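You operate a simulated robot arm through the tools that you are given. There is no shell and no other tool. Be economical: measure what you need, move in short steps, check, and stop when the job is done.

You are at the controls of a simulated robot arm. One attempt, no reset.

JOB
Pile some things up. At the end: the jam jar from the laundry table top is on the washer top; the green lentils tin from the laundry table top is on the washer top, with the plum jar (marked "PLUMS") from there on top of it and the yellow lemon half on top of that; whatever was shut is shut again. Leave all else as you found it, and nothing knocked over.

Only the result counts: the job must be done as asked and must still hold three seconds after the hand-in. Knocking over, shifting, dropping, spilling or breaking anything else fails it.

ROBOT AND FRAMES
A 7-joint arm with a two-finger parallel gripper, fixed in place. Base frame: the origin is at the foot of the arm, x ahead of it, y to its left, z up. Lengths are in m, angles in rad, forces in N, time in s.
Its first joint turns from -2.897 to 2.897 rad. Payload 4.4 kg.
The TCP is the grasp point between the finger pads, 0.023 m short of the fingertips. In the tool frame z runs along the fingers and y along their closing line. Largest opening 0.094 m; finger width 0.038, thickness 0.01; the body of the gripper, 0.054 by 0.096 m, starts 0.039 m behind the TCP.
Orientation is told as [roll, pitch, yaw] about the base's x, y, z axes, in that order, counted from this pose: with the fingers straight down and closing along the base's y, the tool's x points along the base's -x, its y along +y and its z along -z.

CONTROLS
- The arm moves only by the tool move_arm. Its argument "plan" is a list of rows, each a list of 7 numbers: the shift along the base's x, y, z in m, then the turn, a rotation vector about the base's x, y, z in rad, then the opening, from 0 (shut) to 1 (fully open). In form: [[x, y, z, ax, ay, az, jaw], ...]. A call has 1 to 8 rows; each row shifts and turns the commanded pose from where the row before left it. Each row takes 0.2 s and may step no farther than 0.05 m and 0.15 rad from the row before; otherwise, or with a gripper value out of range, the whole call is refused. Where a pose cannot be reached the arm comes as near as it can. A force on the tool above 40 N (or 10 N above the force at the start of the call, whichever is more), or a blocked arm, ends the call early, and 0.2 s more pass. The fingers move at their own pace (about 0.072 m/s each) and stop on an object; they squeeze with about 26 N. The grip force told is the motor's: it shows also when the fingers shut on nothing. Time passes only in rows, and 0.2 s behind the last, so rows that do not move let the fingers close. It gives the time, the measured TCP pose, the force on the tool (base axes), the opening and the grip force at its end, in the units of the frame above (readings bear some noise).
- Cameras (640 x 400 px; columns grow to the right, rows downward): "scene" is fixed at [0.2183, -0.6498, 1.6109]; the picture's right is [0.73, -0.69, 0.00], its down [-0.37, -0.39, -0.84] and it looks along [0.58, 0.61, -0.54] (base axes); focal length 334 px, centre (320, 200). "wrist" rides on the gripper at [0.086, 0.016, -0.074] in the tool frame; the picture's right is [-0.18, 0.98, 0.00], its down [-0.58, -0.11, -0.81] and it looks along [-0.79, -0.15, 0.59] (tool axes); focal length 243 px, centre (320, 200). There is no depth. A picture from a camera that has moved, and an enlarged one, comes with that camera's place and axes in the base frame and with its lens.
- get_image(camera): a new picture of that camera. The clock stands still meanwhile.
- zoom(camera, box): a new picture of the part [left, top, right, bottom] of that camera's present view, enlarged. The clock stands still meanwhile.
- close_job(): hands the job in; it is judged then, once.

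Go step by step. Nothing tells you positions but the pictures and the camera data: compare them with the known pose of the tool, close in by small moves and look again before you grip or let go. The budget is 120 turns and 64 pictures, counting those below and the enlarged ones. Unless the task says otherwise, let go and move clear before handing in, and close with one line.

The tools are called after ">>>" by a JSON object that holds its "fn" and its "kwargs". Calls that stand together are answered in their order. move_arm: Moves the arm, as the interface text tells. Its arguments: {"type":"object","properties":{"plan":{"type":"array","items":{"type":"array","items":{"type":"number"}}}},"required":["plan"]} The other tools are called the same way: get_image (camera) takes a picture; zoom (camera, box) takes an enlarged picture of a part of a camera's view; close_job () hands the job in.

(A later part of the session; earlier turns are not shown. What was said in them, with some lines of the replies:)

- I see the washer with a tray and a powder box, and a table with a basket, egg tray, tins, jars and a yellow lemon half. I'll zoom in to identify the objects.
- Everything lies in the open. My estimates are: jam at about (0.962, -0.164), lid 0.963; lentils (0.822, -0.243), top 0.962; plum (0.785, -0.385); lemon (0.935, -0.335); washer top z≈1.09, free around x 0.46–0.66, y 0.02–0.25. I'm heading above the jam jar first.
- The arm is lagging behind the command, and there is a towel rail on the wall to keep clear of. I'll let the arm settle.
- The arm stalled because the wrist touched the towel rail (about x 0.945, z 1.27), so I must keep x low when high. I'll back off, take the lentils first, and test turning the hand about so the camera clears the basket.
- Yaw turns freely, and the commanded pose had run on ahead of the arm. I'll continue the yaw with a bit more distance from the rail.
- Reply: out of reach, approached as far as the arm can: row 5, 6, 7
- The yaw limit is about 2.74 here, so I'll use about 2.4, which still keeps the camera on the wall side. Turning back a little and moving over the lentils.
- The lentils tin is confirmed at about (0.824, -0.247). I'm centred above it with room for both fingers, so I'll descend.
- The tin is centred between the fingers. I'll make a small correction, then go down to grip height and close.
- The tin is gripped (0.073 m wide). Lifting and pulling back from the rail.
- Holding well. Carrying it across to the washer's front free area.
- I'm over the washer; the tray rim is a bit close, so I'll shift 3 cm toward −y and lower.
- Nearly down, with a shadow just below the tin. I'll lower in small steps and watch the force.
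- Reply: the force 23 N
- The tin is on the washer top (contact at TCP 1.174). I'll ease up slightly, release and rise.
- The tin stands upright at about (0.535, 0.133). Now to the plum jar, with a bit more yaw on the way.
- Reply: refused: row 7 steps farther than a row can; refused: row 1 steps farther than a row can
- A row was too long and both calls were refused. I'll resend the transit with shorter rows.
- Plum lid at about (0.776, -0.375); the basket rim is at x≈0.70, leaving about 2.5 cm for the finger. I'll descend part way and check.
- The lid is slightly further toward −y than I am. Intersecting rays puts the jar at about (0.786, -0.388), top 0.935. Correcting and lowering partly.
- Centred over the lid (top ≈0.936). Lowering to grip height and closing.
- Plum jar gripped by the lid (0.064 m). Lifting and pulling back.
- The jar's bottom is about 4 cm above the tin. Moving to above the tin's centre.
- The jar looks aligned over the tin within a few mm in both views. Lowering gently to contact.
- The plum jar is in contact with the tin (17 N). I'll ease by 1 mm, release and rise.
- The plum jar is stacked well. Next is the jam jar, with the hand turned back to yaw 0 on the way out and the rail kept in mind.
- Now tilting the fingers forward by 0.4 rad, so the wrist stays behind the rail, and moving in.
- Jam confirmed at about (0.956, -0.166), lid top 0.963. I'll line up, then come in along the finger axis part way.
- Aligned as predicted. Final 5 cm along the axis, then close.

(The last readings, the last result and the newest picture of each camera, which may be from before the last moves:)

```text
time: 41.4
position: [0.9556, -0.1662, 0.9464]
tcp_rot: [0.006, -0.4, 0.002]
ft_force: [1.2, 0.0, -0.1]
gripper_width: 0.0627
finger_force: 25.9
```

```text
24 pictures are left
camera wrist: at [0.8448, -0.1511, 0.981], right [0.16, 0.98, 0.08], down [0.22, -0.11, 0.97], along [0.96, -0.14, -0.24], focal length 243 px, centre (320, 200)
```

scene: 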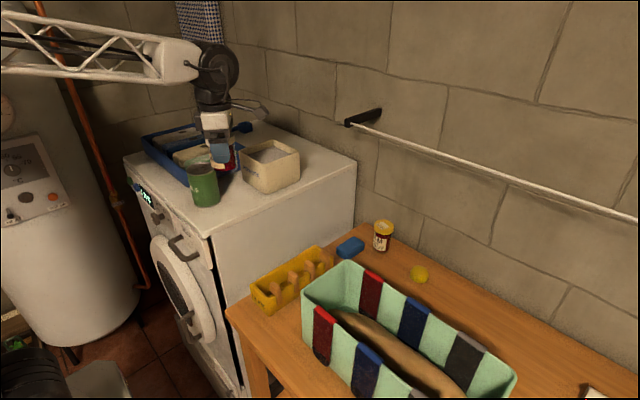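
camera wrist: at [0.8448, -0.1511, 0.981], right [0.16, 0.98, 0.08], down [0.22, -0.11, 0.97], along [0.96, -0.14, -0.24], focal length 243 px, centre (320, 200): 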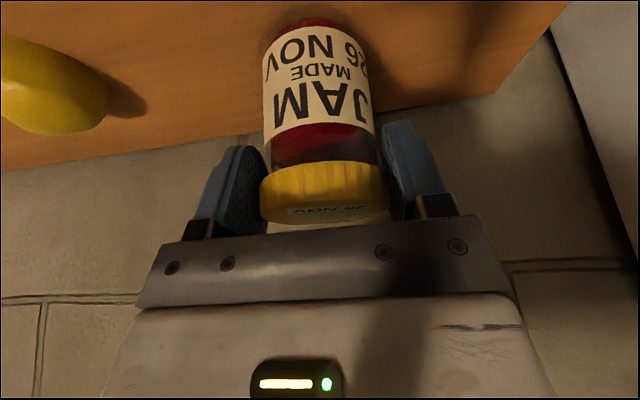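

Jam jar gripped. Retracting up and back from the rail, keeping the tilt so the jar stays upright.

>>> {"fn": "move_arm", "kwargs": {"plan": [[-0.005, 0, 0.045, 0, 0, 0, 0], [-0.015, 0, 0.045, 0, 0, 0, 0], [-0.03, 0, 0.035, 0, 0, 0, 0], [-0.04, 0, 0.028, 0, 0, 0, 0], [-0.04, 0, 0.028, 0, 0, 0, 0], [-0.04, 0, 0.028, 0, 0, 0, 0], [-0.04, 0, 0.028, 0, 0, 0, 0], [-0.04, 0, 0.028, 0, 0, 0, 0]]}}

>>> {"fn": "move_arm", "kwargs": {"plan": [[-0.04, 0.01, 0.025, 0, 0, 0.1, 0], [-0.03, 0.03, 0.02, 0, 0, 0.1, 0], [0, 0.04, 0.01, 0, 0, 0.1, 0], [0, 0.04, 0, 0, 0, 0.1, 0], [0, 0.04, 0, 0, 0, 0.1, 0], [0, 0.03, 0, 0, 0, 0.1, 0], [0, 0.0, 0, 0, 0, 0, 0]]}}

>>> {"fn": "get_image", "kwargs": {"camera": "scene"}}

```text
time: 43.2
position: [0.7031, -0.1628, 1.2124]
tcp_rot: [0.004, -0.398, 0.003]
ft_force: [0.0, -0.8, -3.1]
gripper_width: 0.0625
finger_force: 26.1
```

```text
time: 44.8
position: [0.6331, 0.0233, 1.266]
tcp_rot: [0.006, -0.401, 0.605]
ft_force: [-0.1, -0.2, -2.9]
gripper_width: 0.0626
finger_force: 26.3
```

```text
23 pictures are left
```

scene: 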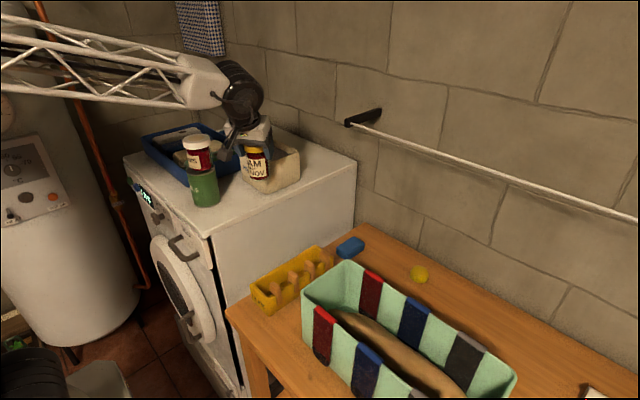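

Moving over the placement spot (0.63, 0.055) and lowering toward the surface.

>>> {"fn": "move_arm", "kwargs": {"plan": [[-0.002, 0.032, 0, 0, 0, 0, 0], [0, 0, -0.03, 0, 0, 0, 0], [0, 0, -0.03, 0, 0, 0, 0], [0, 0, -0.01, 0, 0, 0, 0], [0, 0, 0, 0, 0, 0, 0]]}}

>>> {"fn": "zoom", "kwargs": {"camera": "scene", "box": [160, 100, 320, 240]}}

>>> {"fn": "get_image", "kwargs": {"camera": "wrist"}}

```text
time: 46.0
position: [0.6336, 0.0562, 1.1962]
tcp_rot: [0.004, -0.399, 0.603]
ft_force: [-0.1, -2.9, 14.4]
gripper_width: 0.062
finger_force: 26.2
```

```text
2.86 times, centred on (240, 170) of scene
camera zoom: at [0.2183, -0.6498, 1.6109], right [0.73, -0.69, 0.0], down [-0.37, -0.39, -0.84], along [0.58, 0.61, -0.54], focal length 953 px, centre (549, 286)
```

zoom: 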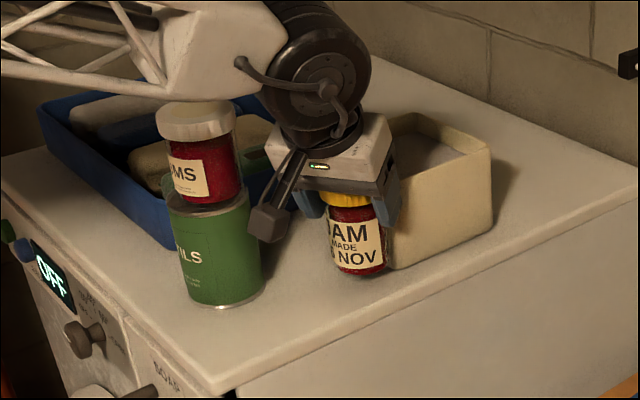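

```text
21 pictures are left
camera wrist: at [0.5333, 0.0068, 1.2314], right [-0.42, 0.9, 0.08], down [0.25, 0.03, 0.97], along [0.87, 0.42, -0.24], focal length 243 px, centre (320, 200)
```

wrist: 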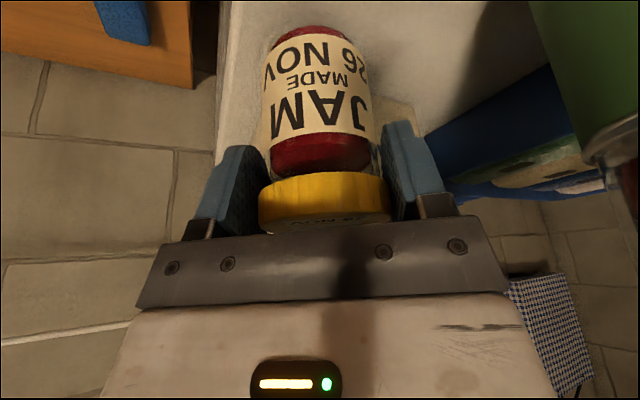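

There's contact slightly earlier than expected (14 N at 1.196). I'll look closely at the jar's base.

>>> {"fn": "zoom", "kwargs": {"camera": "scene", "box": [225, 140, 285, 180]}}

```text
10.00 times, centred on (255, 160) of scene
camera zoom: at [0.2183, -0.6498, 1.6109], right [0.73, -0.69, 0.0], down [-0.37, -0.39, -0.84], along [0.58, 0.61, -0.54], focal length 3335 px, centre (970, 600)
```

zoom: 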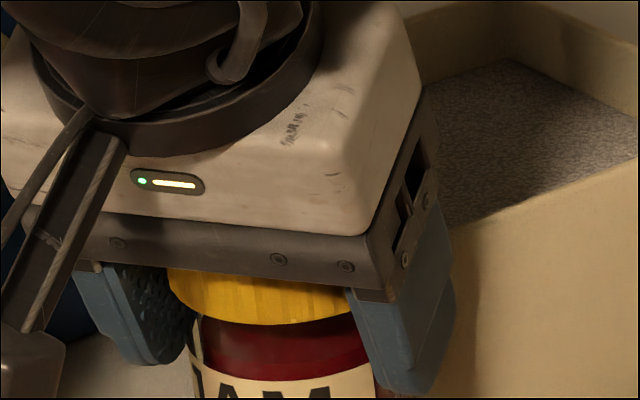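

>>> {"fn": "zoom", "kwargs": {"camera": "scene", "box": [220, 150, 292, 206]}}

```text
7.14 times, centred on (256, 178) of scene
camera zoom: at [0.2183, -0.6498, 1.6109], right [0.73, -0.69, 0.0], down [-0.37, -0.39, -0.84], along [0.58, 0.61, -0.54], focal length 2382 px, centre (777, 357)
```

zoom: 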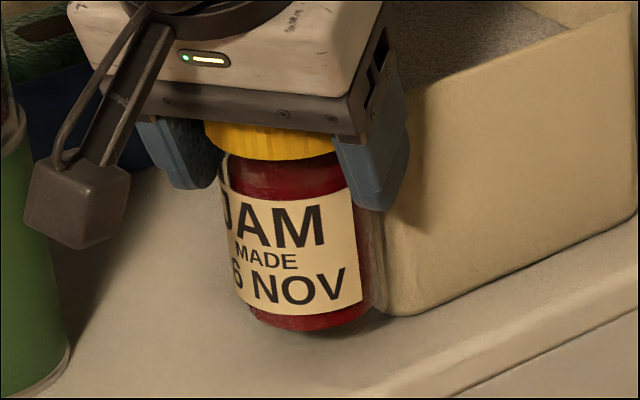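

The jar looks slightly tilted in the grip, base forward. I'll raise it a bit, away from the powder box, and inspect.

>>> {"fn": "move_arm", "kwargs": {"plan": [[0, 0, 0.02, 0, 0, 0, 0], [-0.015, -0.005, 0.015, 0, 0, 0, 0], [0, 0, 0, 0, 0, 0, 0]]}}

>>> {"fn": "zoom", "kwargs": {"camera": "scene", "box": [210, 130, 290, 210]}}

>>> {"fn": "get_image", "kwargs": {"camera": "wrist"}}

```text
time: 46.8
position: [0.6157, 0.051, 1.2307]
tcp_rot: [0.005, -0.398, 0.605]
ft_force: [-0.3, 0.3, -3.5]
gripper_width: 0.0622
finger_force: 26.4
```

```text
5.00 times, centred on (250, 170) of scene
camera zoom: at [0.2183, -0.6498, 1.6109], right [0.73, -0.69, 0.0], down [-0.37, -0.39, -0.84], along [0.58, 0.61, -0.54], focal length 1668 px, centre (670, 350)
```

zoom: 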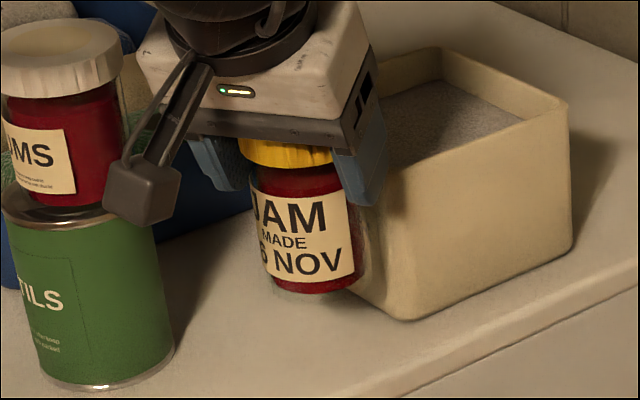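

```text
17 pictures are left
camera wrist: at [0.5168, 0.0011, 1.2648], right [-0.42, 0.9, 0.08], down [0.25, 0.03, 0.97], along [0.87, 0.43, -0.24], focal length 243 px, centre (320, 200)
```

wrist: 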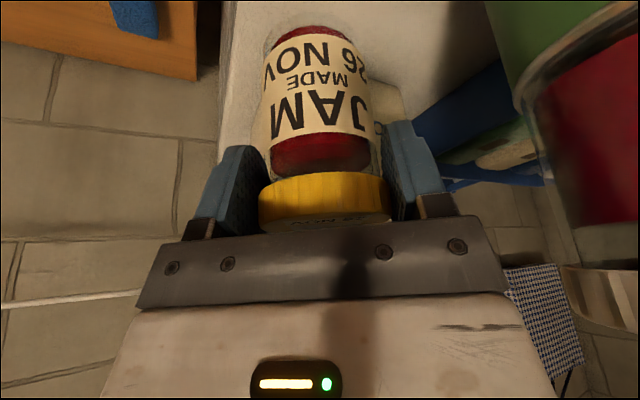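

The jar seems acceptably upright in the air. I'll lower again stepwise at a spot slightly farther from the box, reading forces.

>>> {"fn": "move_arm", "kwargs": {"plan": [[0.008, -0.001, -0.02, 0, 0, 0, 0], [0, 0, -0.005, 0, 0, 0, 0], [0, 0, 0, 0, 0, 0, 0]]}}

>>> {"fn": "move_arm", "kwargs": {"plan": [[0, 0, -0.004, 0, 0, 0, 0], [0, 0, 0, 0, 0, 0, 0]]}}

>>> {"fn": "move_arm", "kwargs": {"plan": [[0, 0, -0.003, 0, 0, 0, 0], [0, 0, 0, 0, 0, 0, 0]]}}

```text
time: 47.6
position: [0.6258, 0.0494, 1.2054]
tcp_rot: [0.007, -0.4, 0.603]
ft_force: [-0.7, -0.2, -3.4]
gripper_width: 0.0622
finger_force: 26.5
```

```text
time: 48.2
position: [0.6262, 0.0487, 1.2021]
tcp_rot: [0.003, -0.4, 0.605]
ft_force: [-0.4, -0.1, -3.4]
gripper_width: 0.0625
finger_force: 25.9
```

```text
time: 48.8
position: [0.6252, 0.0507, 1.1988]
tcp_rot: [0.006, -0.4, 0.604]
ft_force: [0.3, 0.2, -2.9]
gripper_width: 0.0621
finger_force: 25.3
```

>>> {"fn": "move_arm", "kwargs": {"plan": [[0, 0, -0.003, 0, 0, 0, 0], [0, 0, 0, 0, 0, 0, 0]]}}

>>> {"fn": "zoom", "kwargs": {"camera": "scene", "box": [220, 150, 290, 210]}}

```text
time: 49.4
position: [0.6246, 0.0508, 1.1953]
tcp_rot: [0.003, -0.4, 0.605]
ft_force: [-1.4, -0.6, -2.6]
gripper_width: 0.0624
finger_force: 26.3
```

```text
6.67 times, centred on (255, 180) of scene
camera zoom: at [0.2183, -0.6498, 1.6109], right [0.73, -0.69, 0.0], down [-0.37, -0.39, -0.84], along [0.58, 0.61, -0.54], focal length 2224 px, centre (753, 333)
```

zoom: 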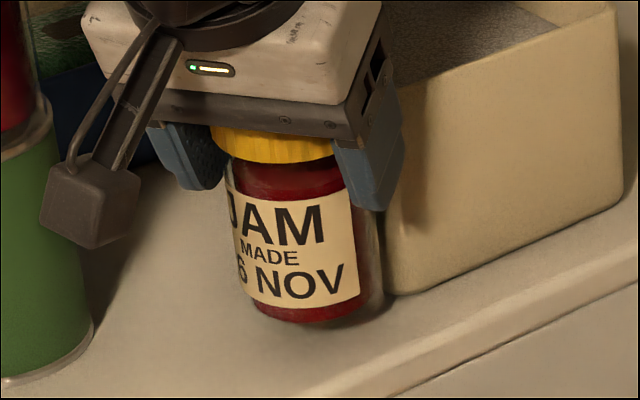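

No contact here at 1.195, so the earlier force likely came from something else nearby. I'll continue down in small steps.

>>> {"fn": "move_arm", "kwargs": {"plan": [[0, 0, -0.003, 0, 0, 0, 0], [0, 0, 0, 0, 0, 0, 0]]}}

>>> {"fn": "move_arm", "kwargs": {"plan": [[0, 0, -0.003, 0, 0, 0, 0], [0, 0, 0, 0, 0, 0, 0]]}}

```text
time: 50.0
position: [0.6245, 0.0495, 1.1919]
tcp_rot: [0.005, -0.399, 0.604]
ft_force: [0.2, -0.2, -2.4]
gripper_width: 0.0622
finger_force: 26.6
```

```text
time: 50.6
position: [0.6247, 0.0505, 1.1886]
tcp_rot: [0.005, -0.399, 0.605]
ft_force: [0.3, -0.1, -2.7]
gripper_width: 0.0621
finger_force: 25.6
```

>>> {"fn": "move_arm", "kwargs": {"plan": [[0, 0, -0.003, 0, 0, 0, 0], [0, 0, 0, 0, 0, 0, 0]]}}

>>> {"fn": "move_arm", "kwargs": {"plan": [[0, 0, -0.002, 0, 0, 0, 0], [0, 0, 0, 0, 0, 0, 0]]}}

```text
time: 51.2
position: [0.6243, 0.0504, 1.1868]
tcp_rot: [0.005, -0.401, 0.603]
ft_force: [-0.1, 0.5, -3.2]
gripper_width: 0.0622
finger_force: 26.1
```

```text
time: 51.8
position: [0.6263, 0.0509, 1.185]
tcp_rot: [0.006, -0.4, 0.604]
ft_force: [0.4, 1.3, -4.0]
gripper_width: 0.0621
finger_force: 25.5
```

>>> {"fn": "move_arm", "kwargs": {"plan": [[0, 0, -0.002, 0, 0, 0, 0], [0, 0, 0, 0, 0, 0, 0]]}}

>>> {"fn": "get_image", "kwargs": {"camera": "wrist"}}

>>> {"fn": "get_image", "kwargs": {"camera": "scene"}}

```text
time: 52.4
position: [0.6247, 0.0509, 1.1823]
tcp_rot: [0.003, -0.398, 0.604]
ft_force: [-0.7, 0.2, -2.4]
gripper_width: 0.0623
finger_force: 26.2
```

```text
15 pictures are left
camera wrist: at [0.5253, 0.0005, 1.2176], right [-0.42, 0.9, 0.08], down [0.25, 0.03, 0.97], along [0.87, 0.43, -0.24], focal length 243 px, centre (320, 200)
```

wrist: 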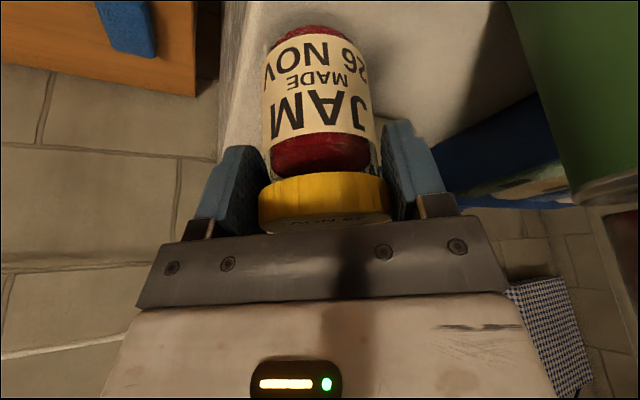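

```text
14 pictures are left
```

scene: 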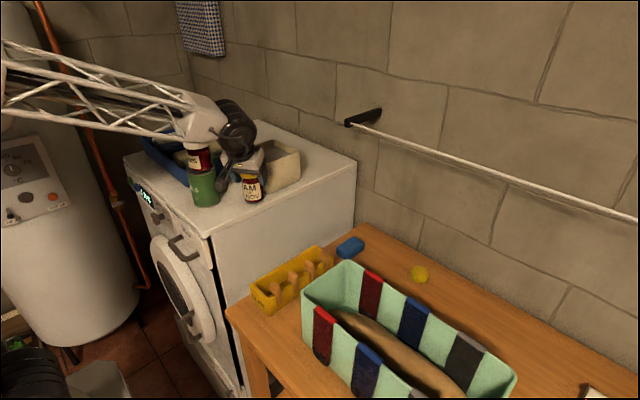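

The powder box hasn't shifted (its corners are at the same pixels). I'll continue down to contact.

>>> {"fn": "move_arm", "kwargs": {"plan": [[0, 0, -0.002, 0, 0, 0, 0], [0, 0, 0, 0, 0, 0, 0]]}}

>>> {"fn": "move_arm", "kwargs": {"plan": [[0, 0, -0.002, 0, 0, 0, 0], [0, 0, 0, 0, 0, 0, 0]]}}

>>> {"fn": "move_arm", "kwargs": {"plan": [[0, 0, -0.002, 0, 0, 0, 0], [0, 0, 0, 0, 0, 0, 0]]}}

```text
time: 53.0
position: [0.6263, 0.051, 1.1802]
tcp_rot: [0.002, -0.399, 0.603]
ft_force: [-0.7, -1.3, 0.9]
gripper_width: 0.0621
finger_force: 25.8
```

```text
time: 53.6
position: [0.6246, 0.0523, 1.1798]
tcp_rot: [0.004, -0.401, 0.604]
ft_force: [1.4, 3.4, 16.6]
gripper_width: 0.0621
finger_force: 25.8
```

```text
time: 54.2
position: [0.6245, 0.0514, 1.1757]
tcp_rot: [0.003, -0.4, 0.604]
ft_force: [3.8, -1.5, 17.0]
gripper_width: 0.062
finger_force: 26.0
```

Contact at about 1.180; the jar is on the washer top. I'll check its uprightness before release.

>>> {"fn": "zoom", "kwargs": {"camera": "scene", "box": [215, 150, 305, 206]}}

```text
7.11 times, centred on (260, 178) of scene
camera zoom: at [0.2183, -0.6498, 1.6109], right [0.73, -0.69, 0.0], down [-0.37, -0.39, -0.84], along [0.58, 0.61, -0.54], focal length 2372 px, centre (747, 356)
```

zoom: 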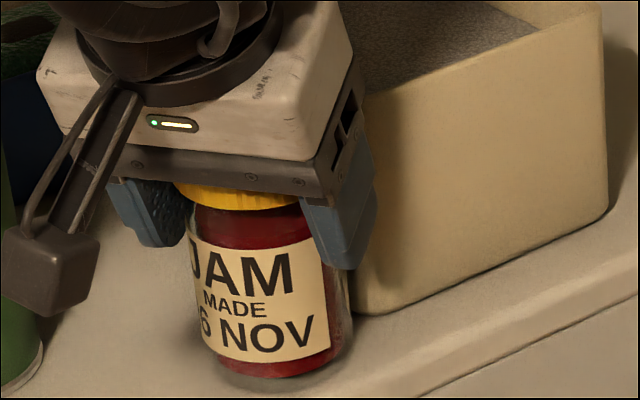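

It is seated. Easing slightly, then opening and rising straight up.

>>> {"fn": "move_arm", "kwargs": {"plan": [[0, 0, 0.002, 0, 0, 0, 0], [0, 0, 0, 0, 0, 0, 1], [0, 0, 0, 0, 0, 0, 1], [0, 0, 0, 0, 0, 0, 1], [0, 0, 0.02, 0, 0, 0, 1], [0, 0, 0.04, 0, 0, 0, 1], [0, 0, 0.04, 0, 0, 0, 1], [0, 0, 0, 0, 0, 0, 1]]}}

>>> {"fn": "zoom", "kwargs": {"camera": "scene", "box": [160, 110, 320, 210]}}

```text
time: 56.0
position: [0.6263, 0.0491, 1.2785]
tcp_rot: [0.006, -0.399, 0.604]
ft_force: [-0.1, -0.6, -0.8]
gripper_width: 0.094
finger_force: 0.1
```

```text
4.00 times, centred on (240, 160) of scene
camera zoom: at [0.2183, -0.6498, 1.6109], right [0.73, -0.69, 0.0], down [-0.37, -0.39, -0.84], along [0.58, 0.61, -0.54], focal length 1334 px, centre (640, 360)
```

zoom: 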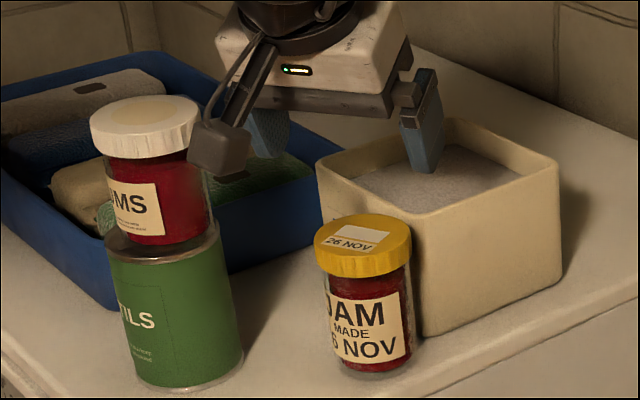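

All three stand upright. Now the lemon half: transit with yaw back to 0, keeping the 0.4 tilt.

>>> {"fn": "move_arm", "kwargs": {"plan": [[0.0, -0.03, 0.02, 0, 0, 0, 1], [0.01, -0.045, 0, 0, 0, -0.1, 1], [0.015, -0.045, 0, 0, 0, -0.1, 1], [0.015, -0.045, 0, 0, 0, -0.1, 1], [0.015, -0.045, -0.01, 0, 0, -0.1, 1], [0.015, -0.045, -0.01, 0, 0, -0.1, 1], [0.015, -0.045, -0.01, 0, 0, -0.104, 1], [0.015, -0.045, -0.01, 0, 0, 0, 1]]}}

>>> {"fn": "move_arm", "kwargs": {"plan": [[0.02, -0.037, -0.025, 0, 0, 0, 1], [0.025, 0, -0.04, 0, 0, 0, 1], [0.025, 0, -0.04, 0, 0, 0, 1], [0.025, 0, -0.04, 0, 0, 0, 1], [0.025, 0, -0.03, 0, 0, 0, 1], [0, 0, 0, 0, 0, 0, 1]]}}

>>> {"fn": "get_image", "kwargs": {"camera": "wrist"}}

```text
time: 57.8
position: [0.7258, -0.2969, 1.2592]
tcp_rot: [0.003, -0.399, 0.001]
ft_force: [-0.2, 0.1, 1.1]
gripper_width: 0.0944
finger_force: 0.1
```

```text
time: 59.2
position: [0.8476, -0.3288, 1.083]
tcp_rot: [0.006, -0.399, -0.001]
ft_force: [-0.8, 0.7, 0.6]
gripper_width: 0.0941
finger_force: 0.1
```

```text
11 pictures are left
camera wrist: at [0.7375, -0.3142, 1.1176], right [0.17, 0.98, 0.08], down [0.22, -0.11, 0.97], along [0.96, -0.15, -0.24], focal length 243 px, centre (320, 200)
```

wrist: 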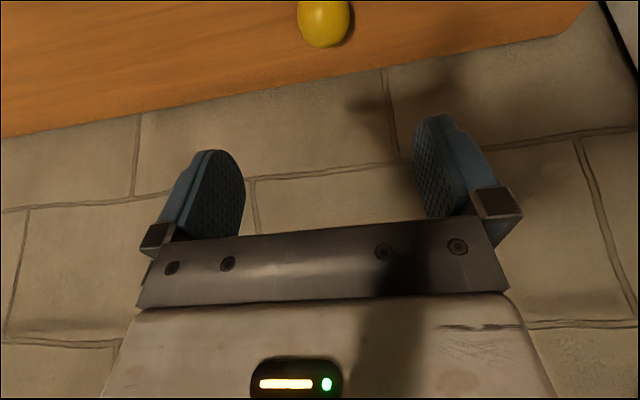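

Lemon at about (0.934, -0.328), right on the approach line. Moving in along the axis, then checking.

>>> {"fn": "move_arm", "kwargs": {"plan": [[0.024, 0.001, -0.04, 0, 0, 0, 1], [0.018, 0, -0.043, 0, 0, 0, 1], [0.018, 0, -0.043, 0, 0, 0, 1], [0, 0, 0, 0, 0, 0, 1], [0, 0, 0, 0, 0, 0, 1]]}}

>>> {"fn": "get_image", "kwargs": {"camera": "wrist"}}

```text
time: 60.4
position: [0.9058, -0.3275, 0.9577]
tcp_rot: [0.005, -0.4, 0.001]
ft_force: [-0.4, 0.4, -0.2]
gripper_width: 0.094
finger_force: 0.1
```

```text
10 pictures are left
camera wrist: at [0.7964, -0.3136, 0.9924], right [0.17, 0.98, 0.08], down [0.22, -0.11, 0.97], along [0.96, -0.15, -0.24], focal length 243 px, centre (320, 200)
```

wrist: 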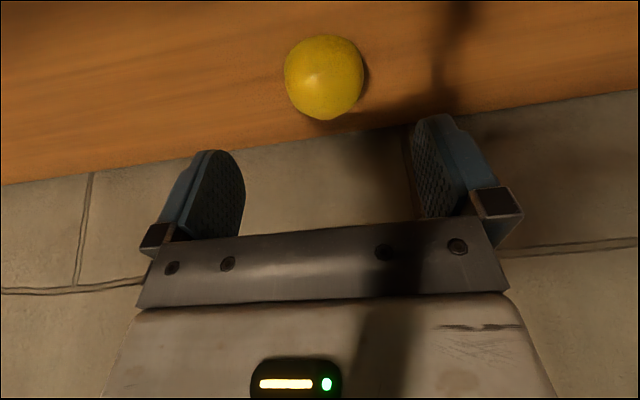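

Lemon at about (0.931, -0.327), centred. Going down to just above the table and closing.

>>> {"fn": "move_arm", "kwargs": {"plan": [[0.013, 0, -0.03, 0, 0, 0, 1], [0.012, 0, -0.025, 0, 0, 0, 1], [0, 0, -0.008, 0, 0, 0, 1], [0, 0, 0, 0, 0, 0, 1]]}}

>>> {"fn": "get_image", "kwargs": {"camera": "wrist"}}

```text
time: 61.4
position: [0.931, -0.3297, 0.8951]
tcp_rot: [0.005, -0.4, 0.001]
ft_force: [0.1, 0.1, -0.6]
gripper_width: 0.094
finger_force: 0.1
```

```text
9 pictures are left
camera wrist: at [0.8214, -0.3154, 0.9293], right [0.17, 0.98, 0.08], down [0.22, -0.11, 0.97], along [0.96, -0.15, -0.24], focal length 243 px, centre (320, 200)
```

wrist: 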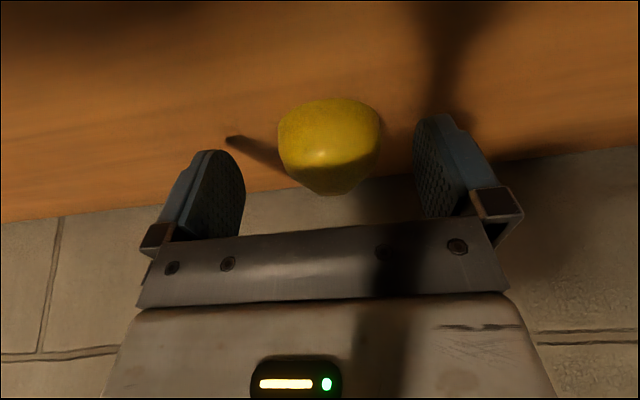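

The lemon sits between the fingertips, about 4 cm tall. Going 3 mm lower and closing.

>>> {"fn": "move_arm", "kwargs": {"plan": [[0, 0.002, -0.003, 0, 0, 0, 1], [0, 0, 0, 0, 0, 0, 1], [0, 0, 0, 0, 0, 0, 0], [0, 0, 0, 0, 0, 0, 0], [0, 0, 0, 0, 0, 0, 0]]}}

>>> {"fn": "move_arm", "kwargs": {"plan": [[-0.005, 0, 0.03, 0, 0, 0, 0], [-0.01, 0, 0.03, 0, 0, 0, 0], [0, 0, 0, 0, 0, 0, 0]]}}

>>> {"fn": "get_image", "kwargs": {"camera": "wrist"}}

```text
time: 62.6
position: [0.9309, -0.3286, 0.8924]
tcp_rot: [0.004, -0.4, 0.001]
ft_force: [0.0, 0.0, 0.3]
gripper_width: 0.053
finger_force: 26.0
```

```text
time: 63.4
position: [0.915, -0.3283, 0.9507]
tcp_rot: [0.005, -0.399, 0.001]
ft_force: [-0.5, -1.2, -0.2]
gripper_width: 0.0529
finger_force: 26.2
```

```text
8 pictures are left
camera wrist: at [0.8058, -0.3136, 0.986], right [0.17, 0.98, 0.08], down [0.22, -0.11, 0.97], along [0.96, -0.15, -0.24], focal length 243 px, centre (320, 200)
```

wrist: 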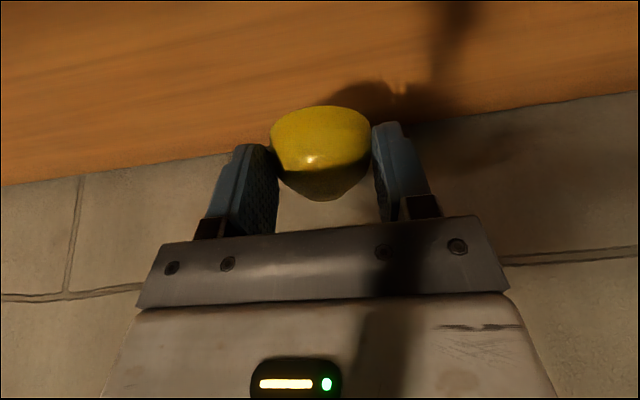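

The lemon is held. Retracting back and up, then across to the stack.

>>> {"fn": "move_arm", "kwargs": {"plan": [[-0.03, 0, 0.035, 0, 0, 0, 0], [-0.03, 0, 0.035, 0, 0, 0, 0], [-0.03, 0, 0.035, 0, 0, 0, 0], [-0.03, 0, 0.035, 0, 0, 0, 0], [-0.03, 0, 0.038, 0, 0, 0, 0], [-0.02, 0.01, 0.042, 0, 0, 0, 0], [-0.02, 0.01, 0.042, 0, 0, 0, 0], [-0.02, 0.01, 0.042, 0, 0, 0, 0]]}}

>>> {"fn": "move_arm", "kwargs": {"plan": [[-0.02, 0.03, 0.033, 0, 0, 0, 0], [-0.02, 0.03, 0.033, 0, 0, 0, 0], [-0.02, 0.04, 0.02, 0, 0, 0, 0], [-0.02, 0.044, 0, 0, 0, 0, 0], [-0.02, 0.044, 0, 0, 0, 0, 0], [-0.02, 0.044, 0, 0, 0, 0, 0], [-0.02, 0.044, 0, 0, 0, 0, 0], [-0.02, 0.044, 0, 0, 0, 0, 0]]}}

```text
time: 65.2
position: [0.7077, -0.2999, 1.2554]
tcp_rot: [0.005, -0.398, -0.001]
ft_force: [0.3, 0.5, -1.2]
gripper_width: 0.0528
finger_force: 25.6
```

```text
time: 67.0
position: [0.5438, 0.0216, 1.341]
tcp_rot: [0.006, -0.399, 0.0]
ft_force: [-0.3, -0.1, -1.2]
gripper_width: 0.0527
finger_force: 26.4
```

>>> {"fn": "move_arm", "kwargs": {"plan": [[0, 0.03, 0.012, 0, 0, 0, 0], [-0.004, 0.04, 0, 0, 0, 0, 0], [-0.004, 0.04, 0, 0, 0, 0, 0], [0, 0, 0, 0, 0, 0, 0], [0, 0, 0, 0, 0, 0, 0]]}}

>>> {"fn": "zoom", "kwargs": {"camera": "scene", "box": [150, 90, 270, 210]}}

>>> {"fn": "get_image", "kwargs": {"camera": "wrist"}}

```text
time: 68.2
position: [0.5373, 0.132, 1.3547]
tcp_rot: [0.004, -0.399, 0.001]
ft_force: [-0.6, 1.1, 0.5]
gripper_width: 0.0528
finger_force: 26.3
```

```text
3.33 times, centred on (210, 150) of scene
camera zoom: at [0.2183, -0.6498, 1.6109], right [0.73, -0.69, 0.0], down [-0.37, -0.39, -0.84], along [0.58, 0.61, -0.54], focal length 1112 px, centre (687, 367)
```

zoom: 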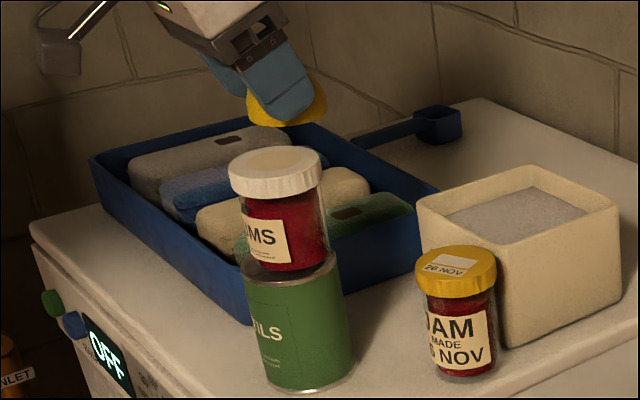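

```text
6 pictures are left
camera wrist: at [0.4281, 0.1472, 1.3899], right [0.17, 0.98, 0.08], down [0.22, -0.11, 0.97], along [0.96, -0.15, -0.24], focal length 243 px, centre (320, 200)
```

wrist: 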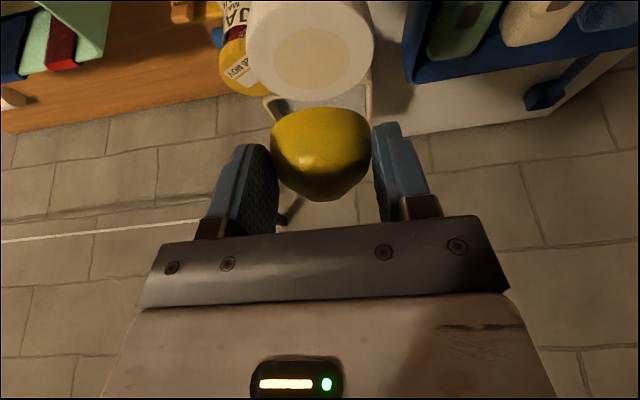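

The lemon appears about 1.3 cm forward (+x) of the lid centre. I'll shift back by that, lower most of the way, and check.

>>> {"fn": "move_arm", "kwargs": {"plan": [[-0.013, 0.001, 0, 0, 0, 0, 0], [0, 0, -0.025, 0, 0, 0, 0], [0, 0, -0.01, 0, 0, 0, 0], [0, 0, 0, 0, 0, 0, 0]]}}

>>> {"fn": "zoom", "kwargs": {"camera": "scene", "box": [165, 100, 255, 170]}}

```text
time: 69.2
position: [0.5229, 0.1326, 1.3201]
tcp_rot: [0.004, -0.4, -0.001]
ft_force: [2.5, -0.7, 23.2]
gripper_width: 0.0529
finger_force: 26.1
```

```text
5.71 times, centred on (210, 135) of scene
camera zoom: at [0.2183, -0.6498, 1.6109], right [0.73, -0.69, 0.0], down [-0.37, -0.39, -0.84], along [0.58, 0.61, -0.54], focal length 1906 px, centre (949, 571)
```

zoom: 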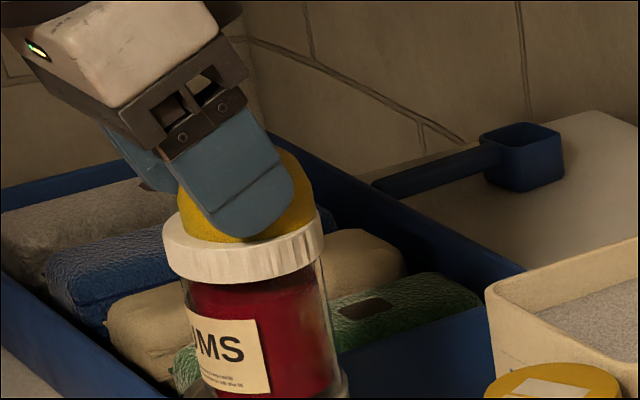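

The lemon is in contact with the lid and looks centred. I'll ease up a hair and check the force.

>>> {"fn": "move_arm", "kwargs": {"plan": [[0, 0, 0.001, 0, 0, 0, 0], [0, 0, 0, 0, 0, 0, 0]]}}

```text
time: 69.8
position: [0.5227, 0.1316, 1.3207]
tcp_rot: [0.005, -0.4, 0.0]
ft_force: [0.0, 0.3, 19.3]
gripper_width: 0.0525
finger_force: 26.0
```

>>> {"fn": "move_arm", "kwargs": {"plan": [[0, 0, 0.001, 0, 0, 0, 0], [0, 0, 0.001, 0, 0, 0, 0], [0, 0, 0, 0, 0, 0, 0]]}}

```text
time: 70.6
position: [0.5234, 0.1318, 1.3215]
tcp_rot: [0.004, -0.398, 0.001]
ft_force: [0.2, 0.3, 0.0]
gripper_width: 0.0524
finger_force: 25.6
```

Force is about zero, just touching. Releasing and rising.

>>> {"fn": "move_arm", "kwargs": {"plan": [[0, 0, 0, 0, 0, 0, 0.75], [0, 0, 0, 0, 0, 0, 1], [0, 0, 0, 0, 0, 0, 1], [0, 0, 0.015, 0, 0, 0, 1], [0, 0, 0.03, 0, 0, 0, 1], [0, 0, 0.04, 0, 0, 0, 1], [0, 0, 0, 0, 0, 0, 1]]}}

>>> {"fn": "zoom", "kwargs": {"camera": "scene", "box": [150, 90, 270, 210]}}

```text
time: 72.2
position: [0.5231, 0.1328, 1.4076]
tcp_rot: [0.005, -0.4, 0.001]
ft_force: [-0.9, 0.0, -0.2]
gripper_width: 0.0938
finger_force: 0.1
```

```text
3.33 times, centred on (210, 150) of scene
camera zoom: at [0.2183, -0.6498, 1.6109], right [0.73, -0.69, 0.0], down [-0.37, -0.39, -0.84], along [0.58, 0.61, -0.54], focal length 1112 px, centre (687, 367)
```

zoom: 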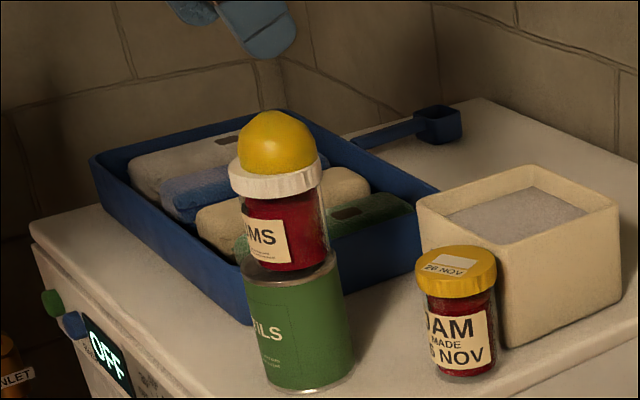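

The stack of tin, plum jar and lemon stands upright, and the jam jar is beside it. I'll move the arm clear and verify the whole scene once more.

>>> {"fn": "move_arm", "kwargs": {"plan": [[0, 0, 0.04, 0, 0, 0, 1], [0, -0.03, 0.02, 0, 0, 0, 1], [0, -0.045, 0, 0, 0, 0, 1], [0, -0.045, 0, 0, 0, 0, 1], [0, -0.045, 0, 0, 0, 0, 1], [0, 0, 0, 0, 0, 0, 1], [0, 0, 0, 0, 0, 0, 1]]}}

>>> {"fn": "get_image", "kwargs": {"camera": "scene"}}

```text
time: 73.8
position: [0.5226, -0.0337, 1.4678]
tcp_rot: [0.005, -0.399, 0.001]
ft_force: [0.6, -0.4, -0.9]
gripper_width: 0.0939
finger_force: 0.1
```

```text
3 pictures are left
```

scene: 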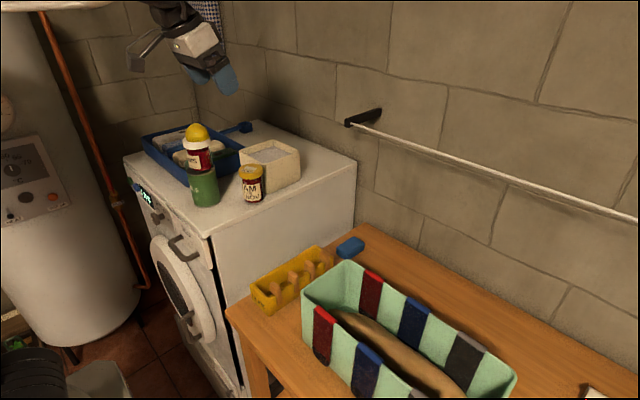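

The stack and the jam jar are stable on the washer top, everything else is where it was, and the arm is clear. Handing in.

>>> {"fn": "close_job", "kwargs": {}}

```text
The job is handed in.
```

The job is handed in: the jam jar is on the washer top, and beside it stand the lentils tin, the plum jar and the lemon half, stacked in that order. Nothing had to be opened, and the last picture showed nothing else moved or knocked over.
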